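You operate a simulated robot arm through the tools that you are given. There is no shell and no other tool. Be economical: measure what you need, move in short steps, check, and stop when the job is done.

You run a simulated robot arm. Do the job below in one go: nothing can be reset, and whatever is moved stays where it is left.

## Task
Fetch the glass with a red ring and stand it on the green-rimmed saucer.

The check looks at the end state, three seconds after you hand in, the way a careful person would. Anything else that was tipped, shoved, dropped, spilled or broken makes it a failure.

## Robot
A 7-joint arm with a two-finger parallel gripper, fixed in place. Base frame: the origin is at the foot of the arm, x ahead of it, y to its left, z up; the work surface is at about z = -0.004. Readings come in m, rad, newtons and seconds.
With the tool pointing down near the work surface it reaches from about 0.22 to 0.58 m from the base axis. Its first joint turns from -1.152 to 1.152 rad. Payload 2.5 kg.
The tool frame sits at the grasp point between the pads (the TCP): z along the fingers, y along the line on which they close. The tips reach 0.023 m beyond it. The gripper opens to 0.094 m. The fingers are 0.038 m wide and 0.01 m thick; the gripper's body (0.054 by 0.096 m) begins 0.039 m behind the TCP.
Orientation is that of the tool frame in the base frame, as [roll, pitch, yaw] about the fixed x, y, z axes, in that order (R = Rz(yaw) Ry(pitch) Rx(roll)). With the fingers straight down and closing along the base's y, the tool's x points along the base's -x, its y along +y and its z along -z.

## Interface
- The arm moves only by the tool servo_tool. Its argument "motion" is a list of rows, each a list of 7 numbers: the shift along the tool's x, y, z in m, then the turn, a rotation vector about the tool's x, y, z in rad, then the closure in counts, from 0 (fully open) to 255 (shut). In form: [[dx, dy, dz, ax, ay, az, grip], ...]. A call has 1 to 10 rows; each row is the pose to reach, as a shift and turn from the pose commanded when the call began, along the tool's axes at that moment. A row lasts 0.2 s, in which the tool goes at most 0.05 m and 0.15 rad; a call with a longer step from one row to the next is refused whole, and so is a gripper value outside its range. A pose out of reach is approached as far as the arm can. The call stops where the force on the tool passes 40 N (or 10 N more than at its start, if that is more) or the arm is blocked; 0.2 s more then pass. Each finger travels about 0.108 m/s and halts on what it meets, pressing with about 30 N; the grip force reading is that of the motor and also rises with nothing between the fingers. The clock runs only during rows and for 0.2 s after the last one: add rows that repeat a pose to give the fingers time. The reply holds the time, the measured pose of the TCP, the force on the tool along the base axes, the opening and the grip force, in the units named above and with some noise.
- Cameras (640 x 400 px; columns grow to the right, rows downward): "scene" is fixed at [0.0989, -0.4137, 0.521]; the picture's right is [0.92, -0.40, 0.00], its down [-0.32, -0.74, -0.60] and it looks along [0.24, 0.55, -0.80] (base axes); focal length 225 px, centre (320, 200). "wrist" rides on the gripper at [0.086, 0.016, -0.074] in the tool frame; the picture's right is [-0.18, 0.98, 0.00], its down [-0.58, -0.11, -0.81] and it looks along [-0.79, -0.15, 0.59] (tool axes); focal length 243 px, centre (320, 200). There is no depth. A picture from a camera that has moved, and an enlarged one, comes with that camera's place and axes in the base frame and with its lens.
- capture(camera): a new picture of that camera. No time passes.
- enlarge(camera, box): a new picture of the part [left, top, right, bottom] of that camera's present view, enlarged. No time passes.
- finish_job(): hands the job in; it is judged then, once.

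Work in short steps. Places have to be worked out from the pictures, the camera data and where the tool is seen: move nearer, look again, correct. Check each grasp and each placing, and mend what went wrong. You have 90 turns and 42 pictures in all, those below and enlarged ones among them. Open the gripper and draw the arm clear of the work before you hand the job in, unless the task says otherwise; then end with one line.

The tools are called as a command line: name --pt "numbers of a row" for each row, then --argument value for the rest, lists and objects as JSON in quotes. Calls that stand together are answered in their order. servo_tool: Moves the arm, as the interface text tells. Its arguments: {"type":"object","properties":{"motion":{"type":"array"}},"required":["motion"]} The other tools are called the same way: capture (camera) takes a picture; enlarge (camera, box) takes an enlarged picture of a part of a camera's view; finish_job () hands the job in.

At the start:

```text
clock: 0.0
eef_pos: [0.3475, -0.1933, 0.2979]
tool_rot: [3.14, 0.001, -3.141]
contact_force: [0.8, -0.1, -0.1]
grip_width: 0.0941
gripper_force: 0.0
```

scene: 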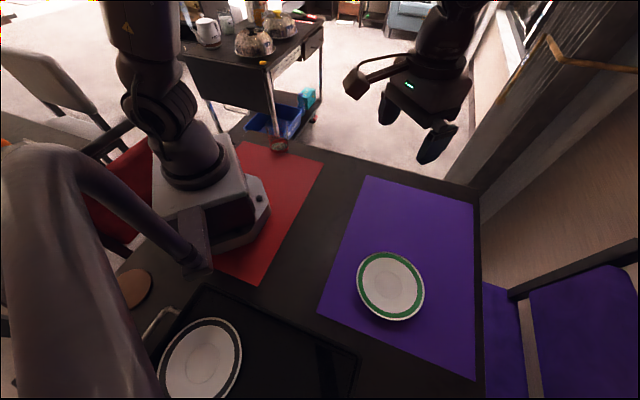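
wrist: 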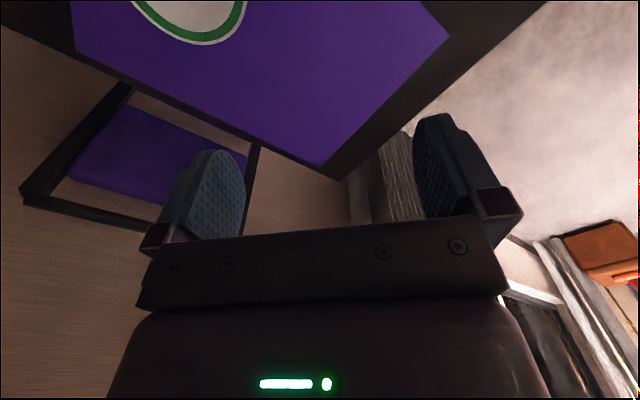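

The scene shows the green-rimmed saucer near (0.305, -0.34). A small reddish round thing at pixel (278,145) may be the glass, so I'll enlarge both.

enlarge --camera "scene" --box '[230, 110, 326, 170]'

enlarge --camera "scene" --box '[100, 220, 388, 400]'

```text
6.67 times, centred on (278, 140) of scene
camera zoom: at [0.0989, -0.4137, 0.521], right [0.92, -0.4, 0.0], down [-0.32, -0.74, -0.6], along [0.24, 0.55, -0.8], focal length 1497 px, centre (600, 600)
```

zoom: 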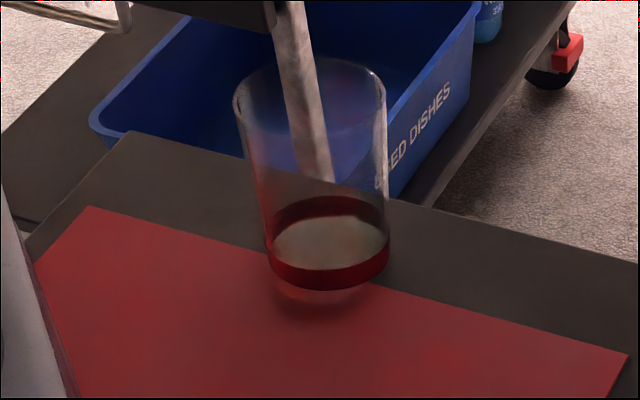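

```text
2.22 times, centred on (244, 310) of scene
camera zoom: at [0.0989, -0.4137, 0.521], right [0.92, -0.4, 0.0], down [-0.32, -0.74, -0.6], along [0.24, 0.55, -0.8], focal length 499 px, centre (489, -44)
```

zoom: 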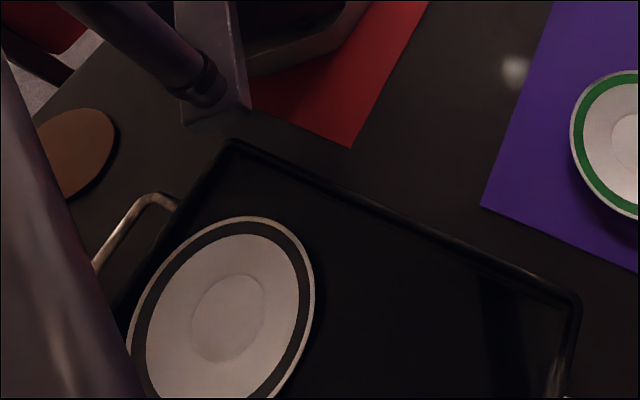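

The glass with the red ring is at about (0.212, 0.204). It is roughly 0.10 m tall, with a rim of about 0.07 m, and it tapers toward the base. I'll move toward it at the present height.

servo_tool --pt "0.01 0.04 0 0 0 0 0" --pt "0.02 0.08 0 0 0 0 0" --pt "0.03 0.12 0 0 0 0 0" --pt "0.04 0.16 0 0 0 0 0" --pt "0.05 0.2 0 0 0 0 0" --pt "0.06 0.24 0 0 0 0 0" --pt "0.075 0.28 0 0 0 0 0" --pt "0.09 0.32 0 0 0 0 0" --pt "0.11 0.36 0 0 0 0 0" --pt "0.134 0.398 0 0 0 0 0"

capture --camera "wrist"

capture --camera "scene"

```text
clock: 2.2
eef_pos: [0.2138, 0.2047, 0.298]
tool_rot: [-3.141, -0.001, -3.141]
contact_force: [-0.3, 0.2, -0.7]
grip_width: 0.0939
gripper_force: 0.0
```

```text
37 pictures are left
camera wrist: at [0.1284, 0.222, 0.3726], right [0.18, 0.98, 0.0], down [0.58, -0.11, 0.81], along [0.79, -0.15, -0.59], focal length 243 px, centre (320, 200)
```

wrist: 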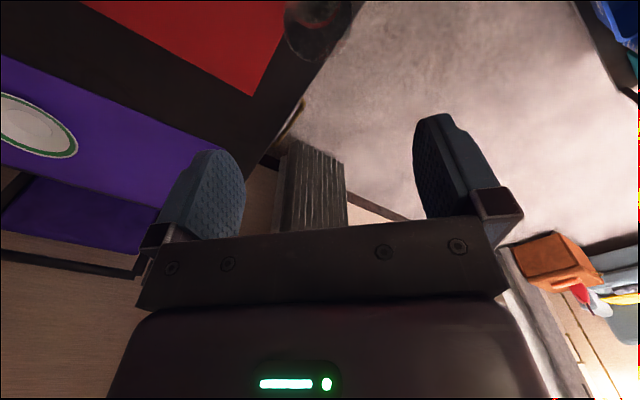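

```text
36 pictures are left
```

scene: 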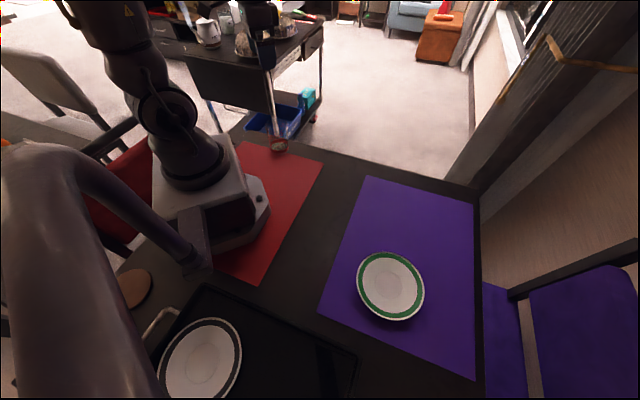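

The glass sits between the fingers in the wrist view, as predicted. I'll descend until the tips are still well above the rim and look again.

servo_tool --pt "0 0 0.04 0 0 0 0" --pt "0 0 0.08 0 0 0 0" --pt "0 0 0.12 0 0 0 0" --pt "0 0 0.14 0 0 0 0"

capture --camera "wrist"

enlarge --camera "scene" --box '[222, 80, 334, 150]'

```text
clock: 3.2
eef_pos: [0.2115, 0.2037, 0.1574]
tool_rot: [-3.141, 0.0, -3.141]
contact_force: [-0.2, 1.1, 0.1]
grip_width: 0.0939
gripper_force: 0.1
```

```text
35 pictures are left
camera wrist: at [0.1272, 0.2202, 0.2325], right [0.18, 0.98, 0.0], down [0.58, -0.11, 0.81], along [0.79, -0.15, -0.59], focal length 243 px, centre (320, 200)
```

wrist: 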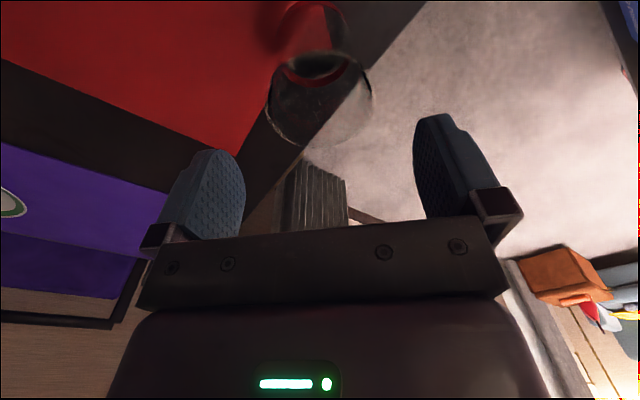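

```text
5.71 times, centred on (278, 115) of scene
camera zoom: at [0.0989, -0.4138, 0.521], right [0.92, -0.4, 0.0], down [-0.32, -0.74, -0.6], along [0.24, 0.55, -0.8], focal length 1283 px, centre (560, 686)
```

zoom: 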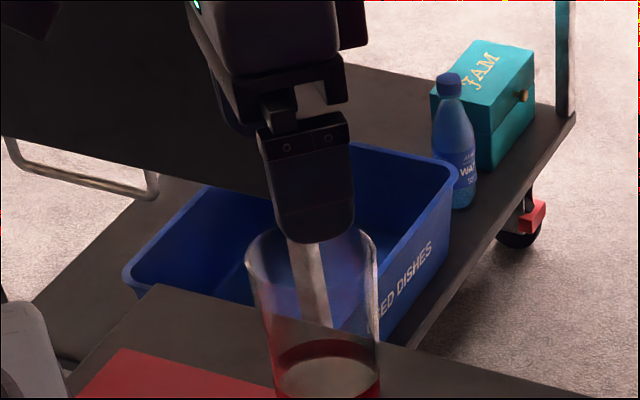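

Next I'll enlarge the wrist view to measure the rim.

enlarge --camera "wrist" --box '[208, 0, 432, 140]'

```text
2.86 times, centred on (320, 70) of wrist
camera zoom: at [0.1272, 0.2202, 0.2325], right [0.18, 0.98, 0.0], down [0.58, -0.11, 0.81], along [0.79, -0.15, -0.59], focal length 693 px, centre (320, 571)
```

zoom: 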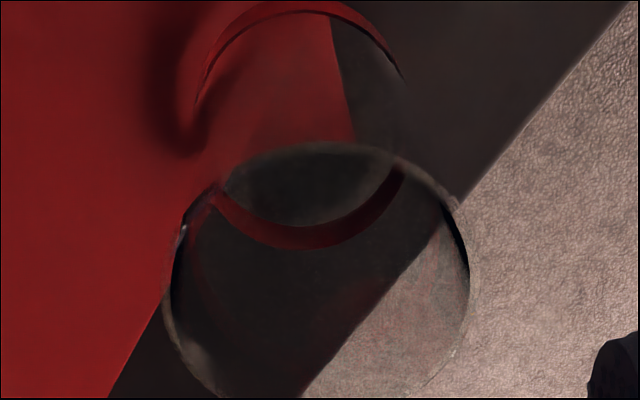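

The rim centre is near (0.208, 0.205) with a diameter of about 0.066. It is centred between the fingers to within a few mm. I'll descend to z of about 0.078 with the gripper open.

servo_tool --pt "0 0.001 0.025 0 0 0 0" --pt "0 0.001 0.05 0 0 0 0" --pt "0 0.001 0.07 0 0 0 0" --pt "0 0.001 0.08 0 0 0 0"

capture --camera "wrist"

enlarge --camera "scene" --box '[222, 90, 334, 160]'

```text
clock: 4.2
eef_pos: [0.2132, 0.2042, 0.0781]
tool_rot: [3.141, 0.002, 3.141]
contact_force: [0.2, -0.3, 0.7]
grip_width: 0.0941
gripper_force: 0.0
```

```text
32 pictures are left
camera wrist: at [0.1271, 0.2207, 0.1526], right [0.18, 0.98, 0.0], down [0.58, -0.11, 0.81], along [0.79, -0.15, -0.59], focal length 243 px, centre (320, 200)
```

wrist: 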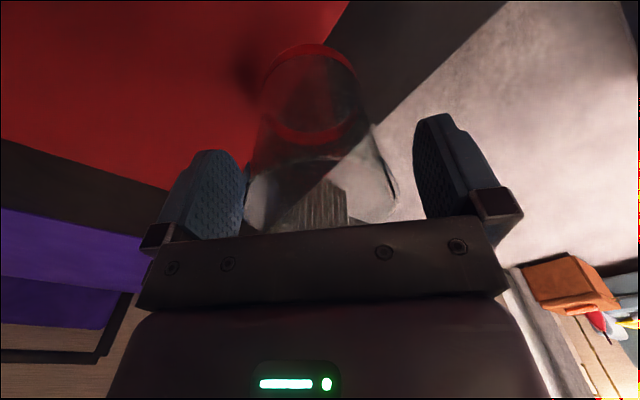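

```text
5.71 times, centred on (278, 125) of scene
camera zoom: at [0.0989, -0.4138, 0.521], right [0.92, -0.4, 0.0], down [-0.32, -0.74, -0.6], along [0.24, 0.55, -0.8], focal length 1283 px, centre (560, 629)
```

zoom: 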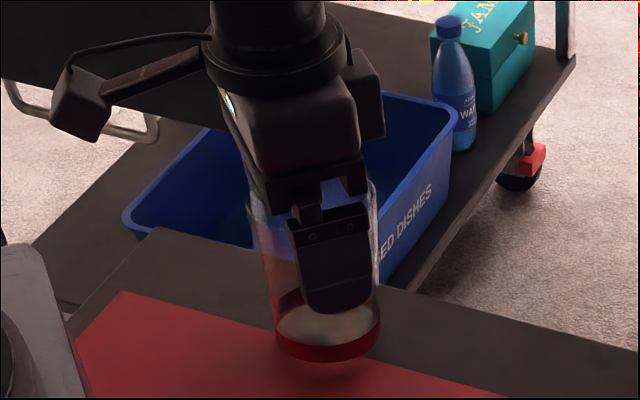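

The glass is straddled cleanly. The rim is around z 0.084-0.095, so I'll go down another 12 mm, shift slightly toward the base, and check again before closing.

servo_tool --pt "0.003 0.0 0.006 0 0 0 0" --pt "0.003 0.0 0.012 0 0 0 0" --pt "0.003 0.0 0.012 0 0 0 0"

capture --camera "wrist"

```text
clock: 5.0
eef_pos: [0.2105, 0.2044, 0.0661]
tool_rot: [-3.141, 0.0, -3.139]
contact_force: [0.4, -0.4, 0.3]
grip_width: 0.094
gripper_force: 0.1
```

```text
30 pictures are left
camera wrist: at [0.1247, 0.2219, 0.1406], right [0.18, 0.98, 0.0], down [0.58, -0.11, 0.81], along [0.79, -0.15, -0.59], focal length 243 px, centre (320, 200)
```

wrist: 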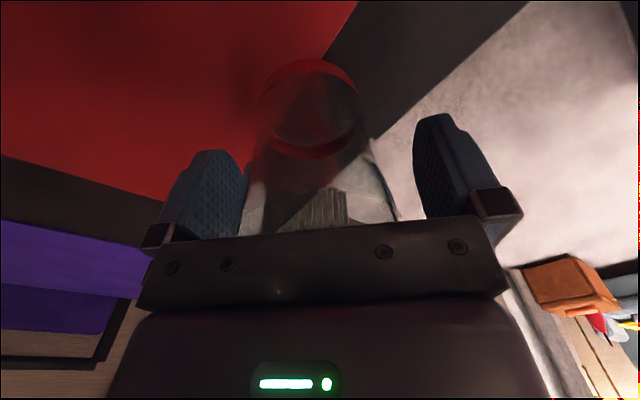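

The force is clear and the glass lies between the pads. I'll close gently.

servo_tool --pt "0 0 0 0 0 0 30" --pt "0 0 0 0 0 0 50" --pt "0 0 0 0 0 0 65" --pt "0 0 0 0 0 0 80" --pt "0 0 0 0 0 0 95" --pt "0 0 0 0 0 0 110" --pt "0 0 0 0 0 0 130" --pt "0 0 0 0 0 0 130"

capture --camera "wrist"

```text
clock: 6.8
eef_pos: [0.2097, 0.2047, 0.0666]
tool_rot: [-3.142, 0.001, -3.141]
contact_force: [0.3, -0.6, 0.5]
grip_width: 0.071
gripper_force: 30.2
```

```text
29 pictures are left
camera wrist: at [0.1246, 0.2219, 0.1407], right [0.18, 0.98, 0.0], down [0.58, -0.11, 0.81], along [0.79, -0.15, -0.59], focal length 243 px, centre (320, 200)
```

wrist: 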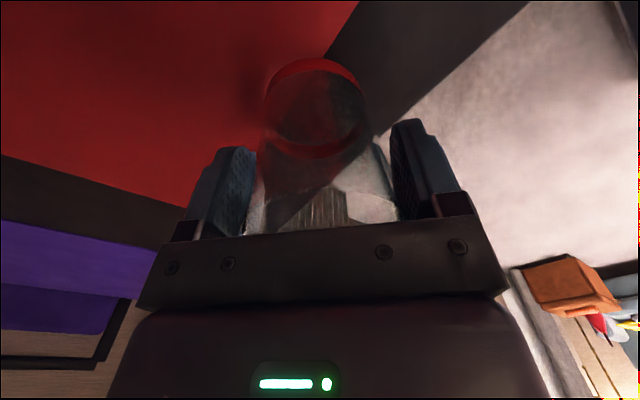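

The grip holds at 0.071 m with 30 N. I'll lift 4 cm and check.

servo_tool --pt "0 0 -0.01 0 0 0 130" --pt "0 0 -0.02 0 0 0 130" --pt "0 0 -0.04 0 0 0 130" --pt "0 0 -0.04 0 0 0 130"

enlarge --camera "scene" --box '[222, 90, 334, 160]'

```text
clock: 7.8
eef_pos: [0.2114, 0.2046, 0.1071]
tool_rot: [3.141, 0.0, -3.141]
contact_force: [0.2, -0.5, -2.0]
grip_width: 0.0708
gripper_force: 30.3
```

```text
5.71 times, centred on (278, 125) of scene
camera zoom: at [0.0989, -0.4137, 0.521], right [0.92, -0.4, 0.0], down [-0.32, -0.74, -0.6], along [0.24, 0.55, -0.8], focal length 1283 px, centre (560, 629)
```

zoom: 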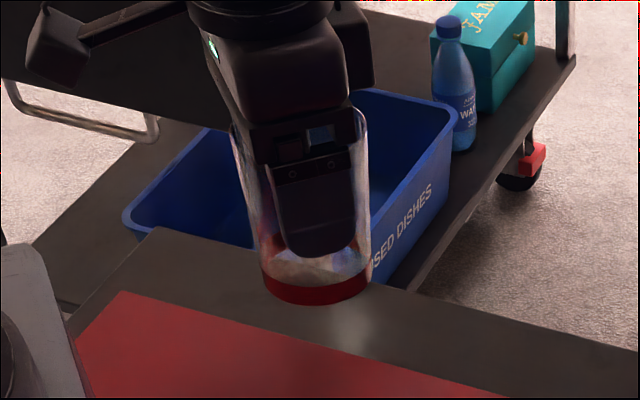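

The glass is lifted and upright. I'll raise it further and carry it toward the saucer.

servo_tool --pt "0 0 -0.04 0 0 0 130" --pt "0 0 -0.08 0 0 0 130" --pt "-0.01 -0.02 -0.11 0 0 0 130" --pt "-0.025 -0.06 -0.11 0 0 0 130" --pt "-0.04 -0.1 -0.11 0 0 0 130" --pt "-0.055 -0.14 -0.11 0 0 0 130" --pt "-0.07 -0.18 -0.11 0 0 0 130" --pt "-0.08 -0.22 -0.11 0 0 0 130" --pt "-0.09 -0.26 -0.11 0 0 0 130" --pt "-0.09 -0.29 -0.11 0 0 0 130"

capture --camera "scene"

enlarge --camera "scene" --box '[335, 235, 447, 335]'

```text
clock: 10.0
eef_pos: [0.3001, -0.0827, 0.2168]
tool_rot: [3.141, 0.0, -3.14]
contact_force: [0.0, 0.3, -2.3]
grip_width: 0.0707
gripper_force: 29.5
```

```text
27 pictures are left
```

scene: 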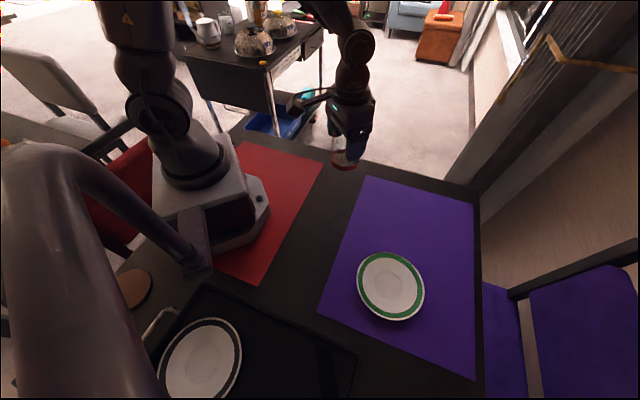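

```text
4.00 times, centred on (391, 285) of scene
camera zoom: at [0.0989, -0.4137, 0.521], right [0.92, -0.4, 0.0], down [-0.32, -0.74, -0.6], along [0.24, 0.55, -0.8], focal length 898 px, centre (36, -140)
```

zoom: 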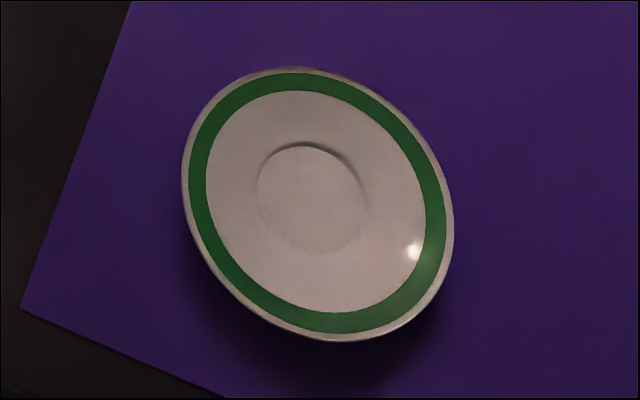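

The saucer has a shallow well centred near (0.300, -0.340). I'll move just short of it so the wrist camera can confirm the position.

servo_tool --pt "0.005 -0.04 0 0 0 0 130" --pt "0.01 -0.08 0 0 0 0 130" --pt "0.02 -0.12 0 0 0 0 130" --pt "0.03 -0.16 0 0 0 0 130" --pt "0.04 -0.2 0 0 0 0 130" --pt "0.05 -0.24 0 0 0 0 130" --pt "0.05 -0.255 0 0 0 0 130" --pt "0.05 -0.255 0 0 0 0 130"

capture --camera "wrist"

capture --camera "scene"

```text
clock: 11.8
eef_pos: [0.2512, -0.3388, 0.2157]
tool_rot: [3.141, -0.002, 3.141]
contact_force: [-0.5, 0.0, -2.7]
grip_width: 0.0709
gripper_force: 30.1
```

```text
25 pictures are left
camera wrist: at [0.1657, -0.3218, 0.2907], right [0.18, 0.98, 0.0], down [0.58, -0.11, 0.81], along [0.79, -0.15, -0.59], focal length 243 px, centre (320, 200)
```

wrist: 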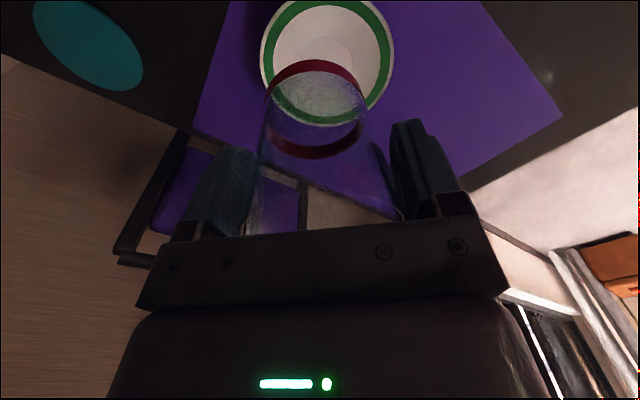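

```text
24 pictures are left
```

scene: 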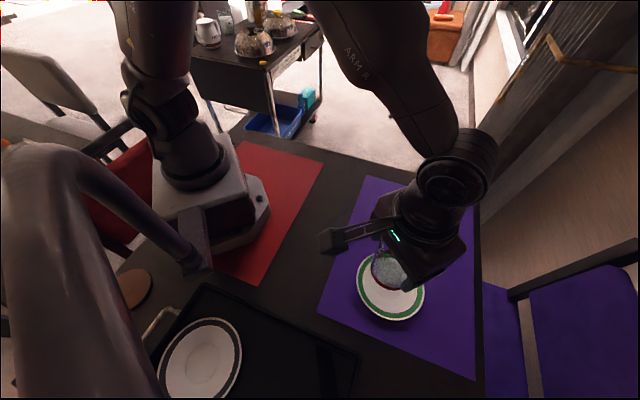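

I'll enlarge the wrist view to locate the saucer's centre.

enlarge --camera "wrist" --box '[240, 0, 416, 110]'

```text
3.64 times, centred on (328, 55) of wrist
camera zoom: at [0.1657, -0.3218, 0.2907], right [0.18, 0.98, 0.0], down [0.58, -0.11, 0.81], along [0.79, -0.15, -0.59], focal length 882 px, centre (291, 727)
```

zoom: 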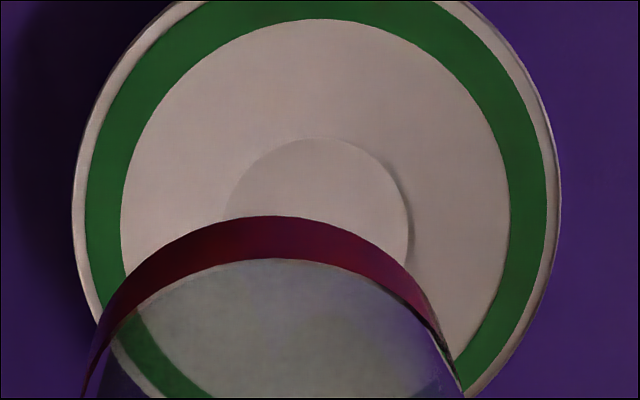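

The wrist view puts the saucer centre near (0.289, -0.338) and the scene view near (0.300, -0.340). I'll go to (0.294, -0.339), lower to about 3 cm above the saucer, and compare directly.

servo_tool --pt "-0.02 0 0 0 0 0 130" --pt "-0.043 0 0 0 0 0 130" --pt "-0.043 0 0.04 0 0 0 130" --pt "-0.043 0 0.08 0 0 0 130" --pt "-0.043 0 0.11 0 0 0 130" --pt "-0.043 0 0.11 0 0 0 130"

enlarge --camera "wrist" --box '[208, 0, 432, 140]'

enlarge --camera "scene" --box '[319, 230, 463, 320]'

```text
clock: 13.2
eef_pos: [0.294, -0.3393, 0.1072]
tool_rot: [3.141, 0.001, -3.141]
contact_force: [-0.7, 0.4, -2.2]
grip_width: 0.071
gripper_force: 30.4
```

```text
2.86 times, centred on (320, 70) of wrist
camera zoom: at [0.2078, -0.3215, 0.1813], right [0.18, 0.98, 0.0], down [0.58, -0.11, 0.81], along [0.79, -0.15, -0.59], focal length 693 px, centre (320, 571)
```

zoom: 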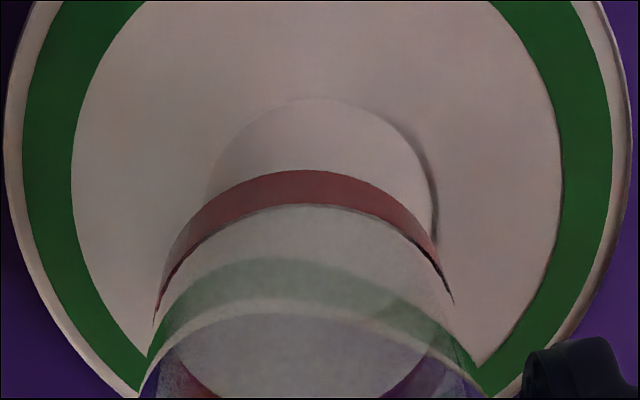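

```text
4.44 times, centred on (391, 275) of scene
camera zoom: at [0.0989, -0.4138, 0.5209], right [0.92, -0.4, 0.0], down [-0.32, -0.74, -0.6], along [0.24, 0.55, -0.8], focal length 998 px, centre (4, -133)
```

zoom: 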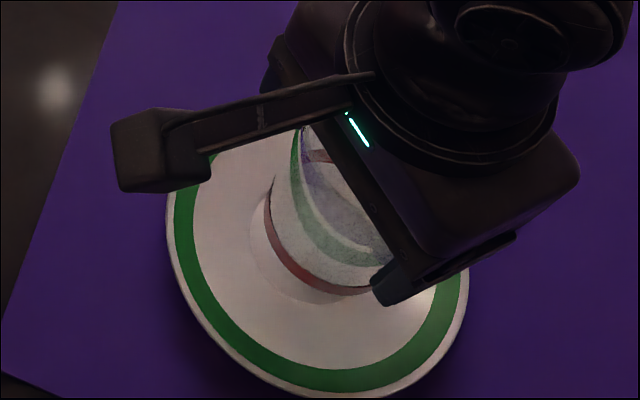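

The glass base is within about 5 mm of the well's centre. I'll nudge it slightly (-2 mm in x, +2 mm in y), lower it to about 1 cm above, and look again.

servo_tool --pt "0.002 0.002 0.01 0 0 0 130" --pt "0.002 0.002 0.02 0 0 0 130" --pt "0.002 0.002 0.02 0 0 0 130"

enlarge --camera "wrist" --box '[208, 0, 432, 140]'

enlarge --camera "scene" --box '[347, 255, 427, 305]'

```text
clock: 14.0
eef_pos: [0.2921, -0.3348, 0.0853]
tool_rot: [3.141, 0.001, -3.141]
contact_force: [-0.8, -0.6, -1.6]
grip_width: 0.0709
gripper_force: 29.7
```

```text
2.86 times, centred on (320, 70) of wrist
camera zoom: at [0.206, -0.3198, 0.161], right [0.18, 0.98, 0.0], down [0.58, -0.11, 0.81], along [0.79, -0.15, -0.59], focal length 693 px, centre (320, 571)
```

zoom: 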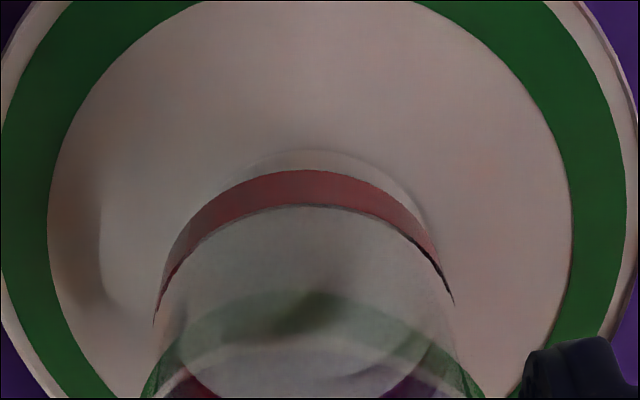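

```text
8.00 times, centred on (387, 280) of scene
camera zoom: at [0.0989, -0.4138, 0.5209], right [0.92, -0.4, 0.0], down [-0.32, -0.74, -0.6], along [0.24, 0.55, -0.8], focal length 1796 px, centre (-216, -440)
```

zoom: 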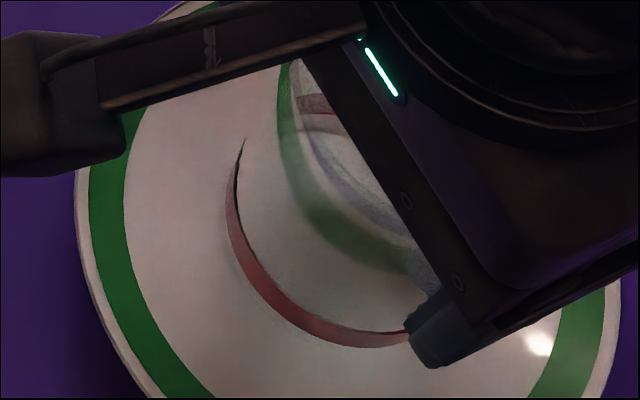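

Both views agree within about 3 mm, and a small +y nudge helps. Next I'll lower in small steps, watching the force.

servo_tool --pt "0 0.002 0.002 0 0 0 130" --pt "0 0.002 0.004 0 0 0 130" --pt "0 0.002 0.006 0 0 0 130"

```text
clock: 14.8
eef_pos: [0.291, -0.3366, 0.0795]
tool_rot: [3.141, -0.002, 3.142]
contact_force: [-0.2, 0.3, -2.0]
grip_width: 0.0709
gripper_force: 30.0
```

No contact yet, so I'll go lower.

servo_tool --pt "0 0 0.001 0 0 0 130" --pt "0 0 0.002 0 0 0 130" --pt "0 0 0.002 0 0 0 130"

enlarge --camera "wrist" --box '[208, 0, 432, 140]'

enlarge --camera "scene" --box '[347, 255, 427, 305]'

```text
clock: 15.6
eef_pos: [0.2918, -0.3357, 0.078]
tool_rot: [-3.141, -0.001, 3.141]
contact_force: [0.9, 0.4, -2.7]
grip_width: 0.0707
gripper_force: 30.2
```

```text
2.86 times, centred on (320, 70) of wrist
camera zoom: at [0.2057, -0.318, 0.1522], right [0.18, 0.98, 0.0], down [0.58, -0.11, 0.81], along [0.79, -0.15, -0.59], focal length 693 px, centre (320, 571)
```

zoom: 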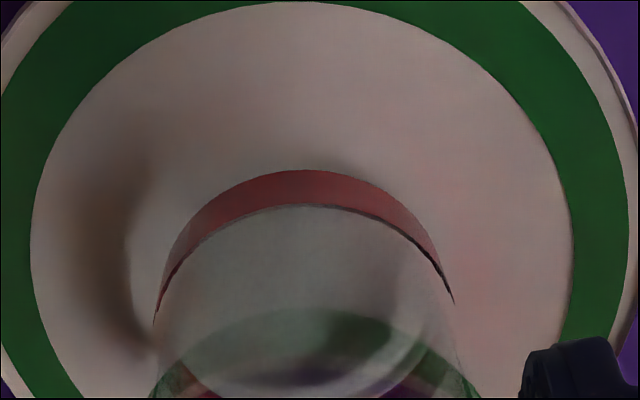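

```text
8.00 times, centred on (387, 280) of scene
camera zoom: at [0.0989, -0.4138, 0.5209], right [0.92, -0.4, 0.0], down [-0.32, -0.74, -0.6], along [0.24, 0.55, -0.8], focal length 1796 px, centre (-216, -440)
```

zoom: 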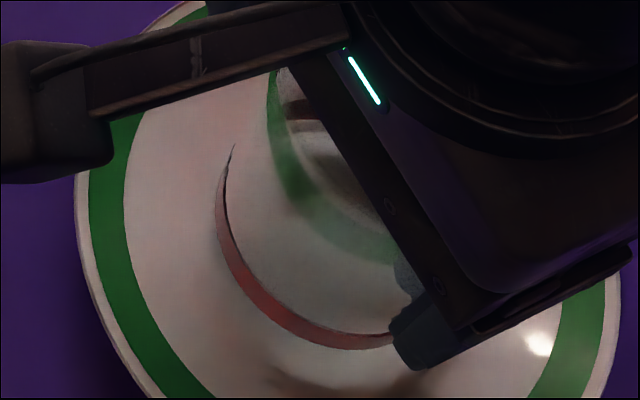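

The glass is well centred over the saucer. I'll continue down in fine steps until contact.

servo_tool --pt "0 0 0.001 0 0 0 130" --pt "0 0 0.002 0 0 0 130" --pt "0 0 0.003 0 0 0 130" --pt "0 0 0.003 0 0 0 130"

```text
clock: 16.6
eef_pos: [0.2925, -0.3348, 0.0758]
tool_rot: [-3.141, 0.002, -3.141]
contact_force: [-0.6, -0.4, -1.7]
grip_width: 0.0707
gripper_force: 29.9
```

Still free, so I'll go lower.

servo_tool --pt "0 0 0.001 0 0 0 130" --pt "0 0 0.002 0 0 0 130" --pt "0 0 0.002 0 0 0 130"

```text
clock: 17.4
eef_pos: [0.2904, -0.3356, 0.0738]
tool_rot: [-3.139, 0.002, 3.141]
contact_force: [-0.8, -1.9, 12.4]
grip_width: 0.0707
gripper_force: 29.7
```

There is contact: the force jumped to +12 N. I'll ease up 0.8 mm and look before releasing.

servo_tool --pt "0 0 -0.0008 0 0 0 130" --pt "0 0 -0.0008 0 0 0 130"

enlarge --camera "wrist" --box '[208, 0, 432, 140]'

enlarge --camera "scene" --box '[347, 255, 427, 305]'

```text
clock: 18.0
eef_pos: [0.2913, -0.3342, 0.0739]
tool_rot: [-3.141, 0.002, -3.14]
contact_force: [0.5, -5.1, 9.7]
grip_width: 0.071
gripper_force: 29.8
```

```text
2.86 times, centred on (320, 70) of wrist
camera zoom: at [0.2059, -0.3184, 0.1483], right [0.18, 0.98, 0.0], down [0.58, -0.11, 0.81], along [0.79, -0.15, -0.59], focal length 693 px, centre (320, 571)
```

zoom: 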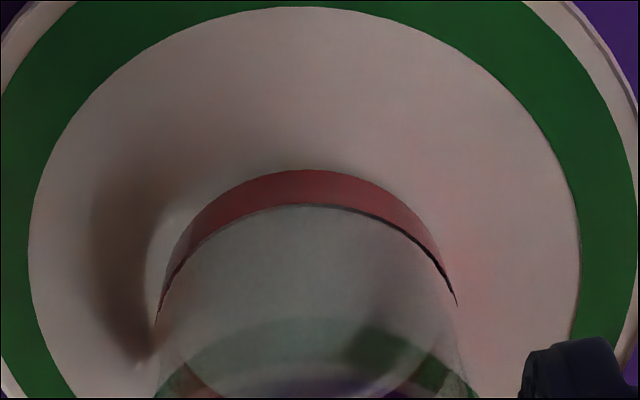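

```text
8.00 times, centred on (387, 280) of scene
camera zoom: at [0.0988, -0.4137, 0.521], right [0.92, -0.4, 0.0], down [-0.32, -0.74, -0.6], along [0.24, 0.55, -0.8], focal length 1796 px, centre (-216, -440)
```

zoom: 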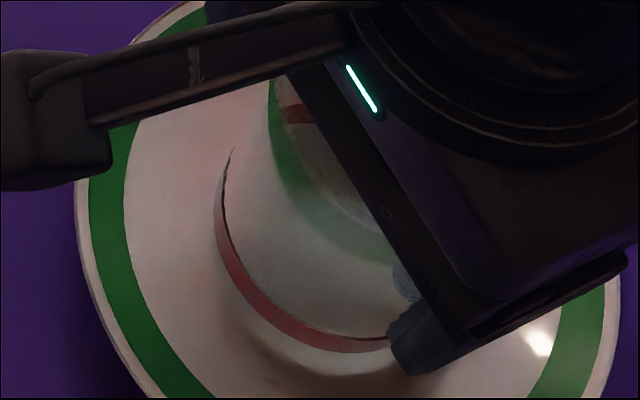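

The sideways force of -5 N in y suggests the glass touches the well's +y edge. I'll lift 2 mm, shift -2 mm in y, and lower again.

servo_tool --pt "0 0 -0.002 0 0 0 130" --pt "0 -0.002 -0.002 0 0 0 130" --pt "0 -0.002 -0.001 0 0 0 130" --pt "0 -0.002 0.0 0 0 0 130" --pt "0 -0.002 0.0 0 0 0 130"

```text
clock: 19.2
eef_pos: [0.2919, -0.3366, 0.073]
tool_rot: [3.14, 0.002, 3.141]
contact_force: [-0.7, 1.8, 2.1]
grip_width: 0.0708
gripper_force: 30.1
```

The glass now sits lower with little side force. I'll go down a touch more.

servo_tool --pt "0 0 0.0005 0 0 0 130" --pt "0 0 0.0008 0 0 0 130" --pt "0 0 0.0008 0 0 0 130"

```text
clock: 20.0
eef_pos: [0.2928, -0.3367, 0.0736]
tool_rot: [-3.14, 0.002, -3.14]
contact_force: [-1.6, 0.5, 11.2]
grip_width: 0.0708
gripper_force: 30.3
```

Contact is firm and vertical. I'll ease up slightly and open the gripper slowly.

servo_tool --pt "0 0 -0.0006 0 0 0 130" --pt "0 0 -0.0006 0 0 0 100" --pt "0 0 -0.0006 0 0 0 80" --pt "0 0 -0.0006 0 0 0 65" --pt "0 0 -0.0006 0 0 0 50" --pt "0 0 -0.0006 0 0 0 30" --pt "0 0 -0.0006 0 0 0 0" --pt "0 0 -0.0006 0 0 0 0"

enlarge --camera "wrist" --box '[160, 0, 480, 200]'

enlarge --camera "scene" --box '[347, 255, 427, 305]'

```text
clock: 21.8
eef_pos: [0.2919, -0.3375, 0.0735]
tool_rot: [3.141, 0.001, -3.141]
contact_force: [-1.3, 0.4, -0.6]
grip_width: 0.0941
gripper_force: 0.1
```

```text
2.00 times, centred on (320, 100) of wrist
camera zoom: at [0.2059, -0.3204, 0.1483], right [0.18, 0.98, 0.0], down [0.58, -0.11, 0.81], along [0.79, -0.15, -0.59], focal length 485 px, centre (320, 400)
```

zoom: 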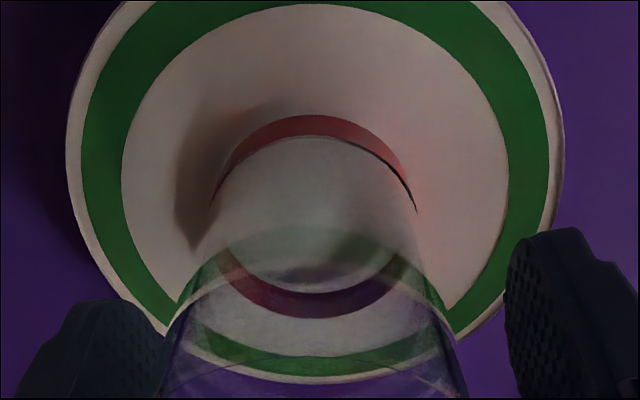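

```text
8.00 times, centred on (387, 280) of scene
camera zoom: at [0.0989, -0.4137, 0.521], right [0.92, -0.4, 0.0], down [-0.32, -0.74, -0.6], along [0.24, 0.55, -0.8], focal length 1796 px, centre (-216, -440)
```

zoom: 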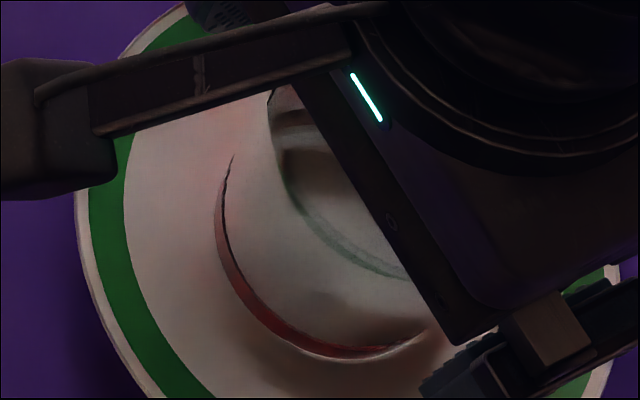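

Released, and the glass stands upright and centred. I'll withdraw straight up.

servo_tool --pt "0 0 -0.01 0 0 0 0" --pt "0 0 -0.03 0 0 0 0" --pt "0 0 -0.06 0 0 0 0" --pt "0 0 -0.1 0 0 0 0" --pt "0 0 -0.14 0 0 0 0" --pt "0 0 -0.18 0 0 0 0" --pt "0 0.04 -0.2 0 0 0 0" --pt "0 0.08 -0.2 0 0 0 0" --pt "0 0.12 -0.2 0 0 0 0" --pt "0 0.16 -0.2 0 0 0 0"

enlarge --camera "scene" --box '[311, 210, 471, 330]'

capture --camera "scene"

```text
clock: 24.0
eef_pos: [0.2896, -0.1787, 0.2744]
tool_rot: [3.141, 0.0, -3.141]
contact_force: [-0.3, -0.3, 0.5]
grip_width: 0.0943
gripper_force: 0.0
```

```text
3.33 times, centred on (391, 270) of scene
camera zoom: at [0.0988, -0.4138, 0.521], right [0.92, -0.4, 0.0], down [-0.32, -0.74, -0.6], along [0.24, 0.55, -0.8], focal length 748 px, centre (83, -33)
```

zoom: 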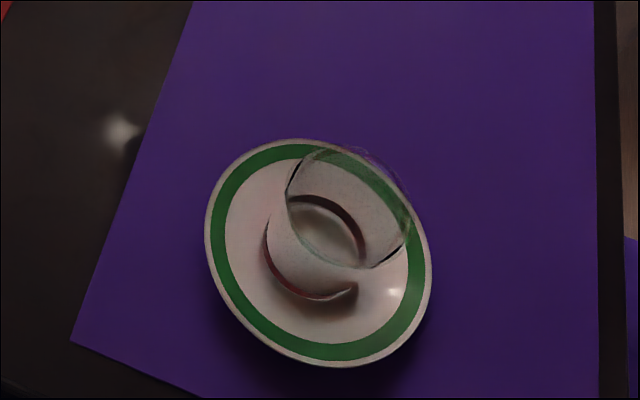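

```text
11 pictures are left
```

scene: 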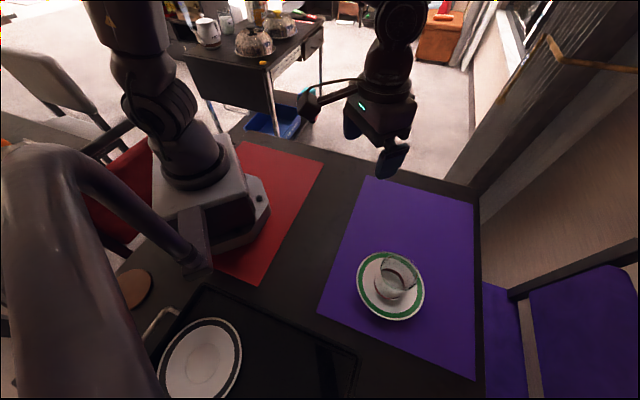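

The glass stands upright in the centre of the green-rimmed saucer, nothing else has moved, and the arm is clear, so I'm handing in.

finish_job

```text
The job is handed in.
```

The glass with the red ring is standing upright in the centre of the green-rimmed saucer, the gripper is open and clear, and nothing else was disturbed in the last picture.
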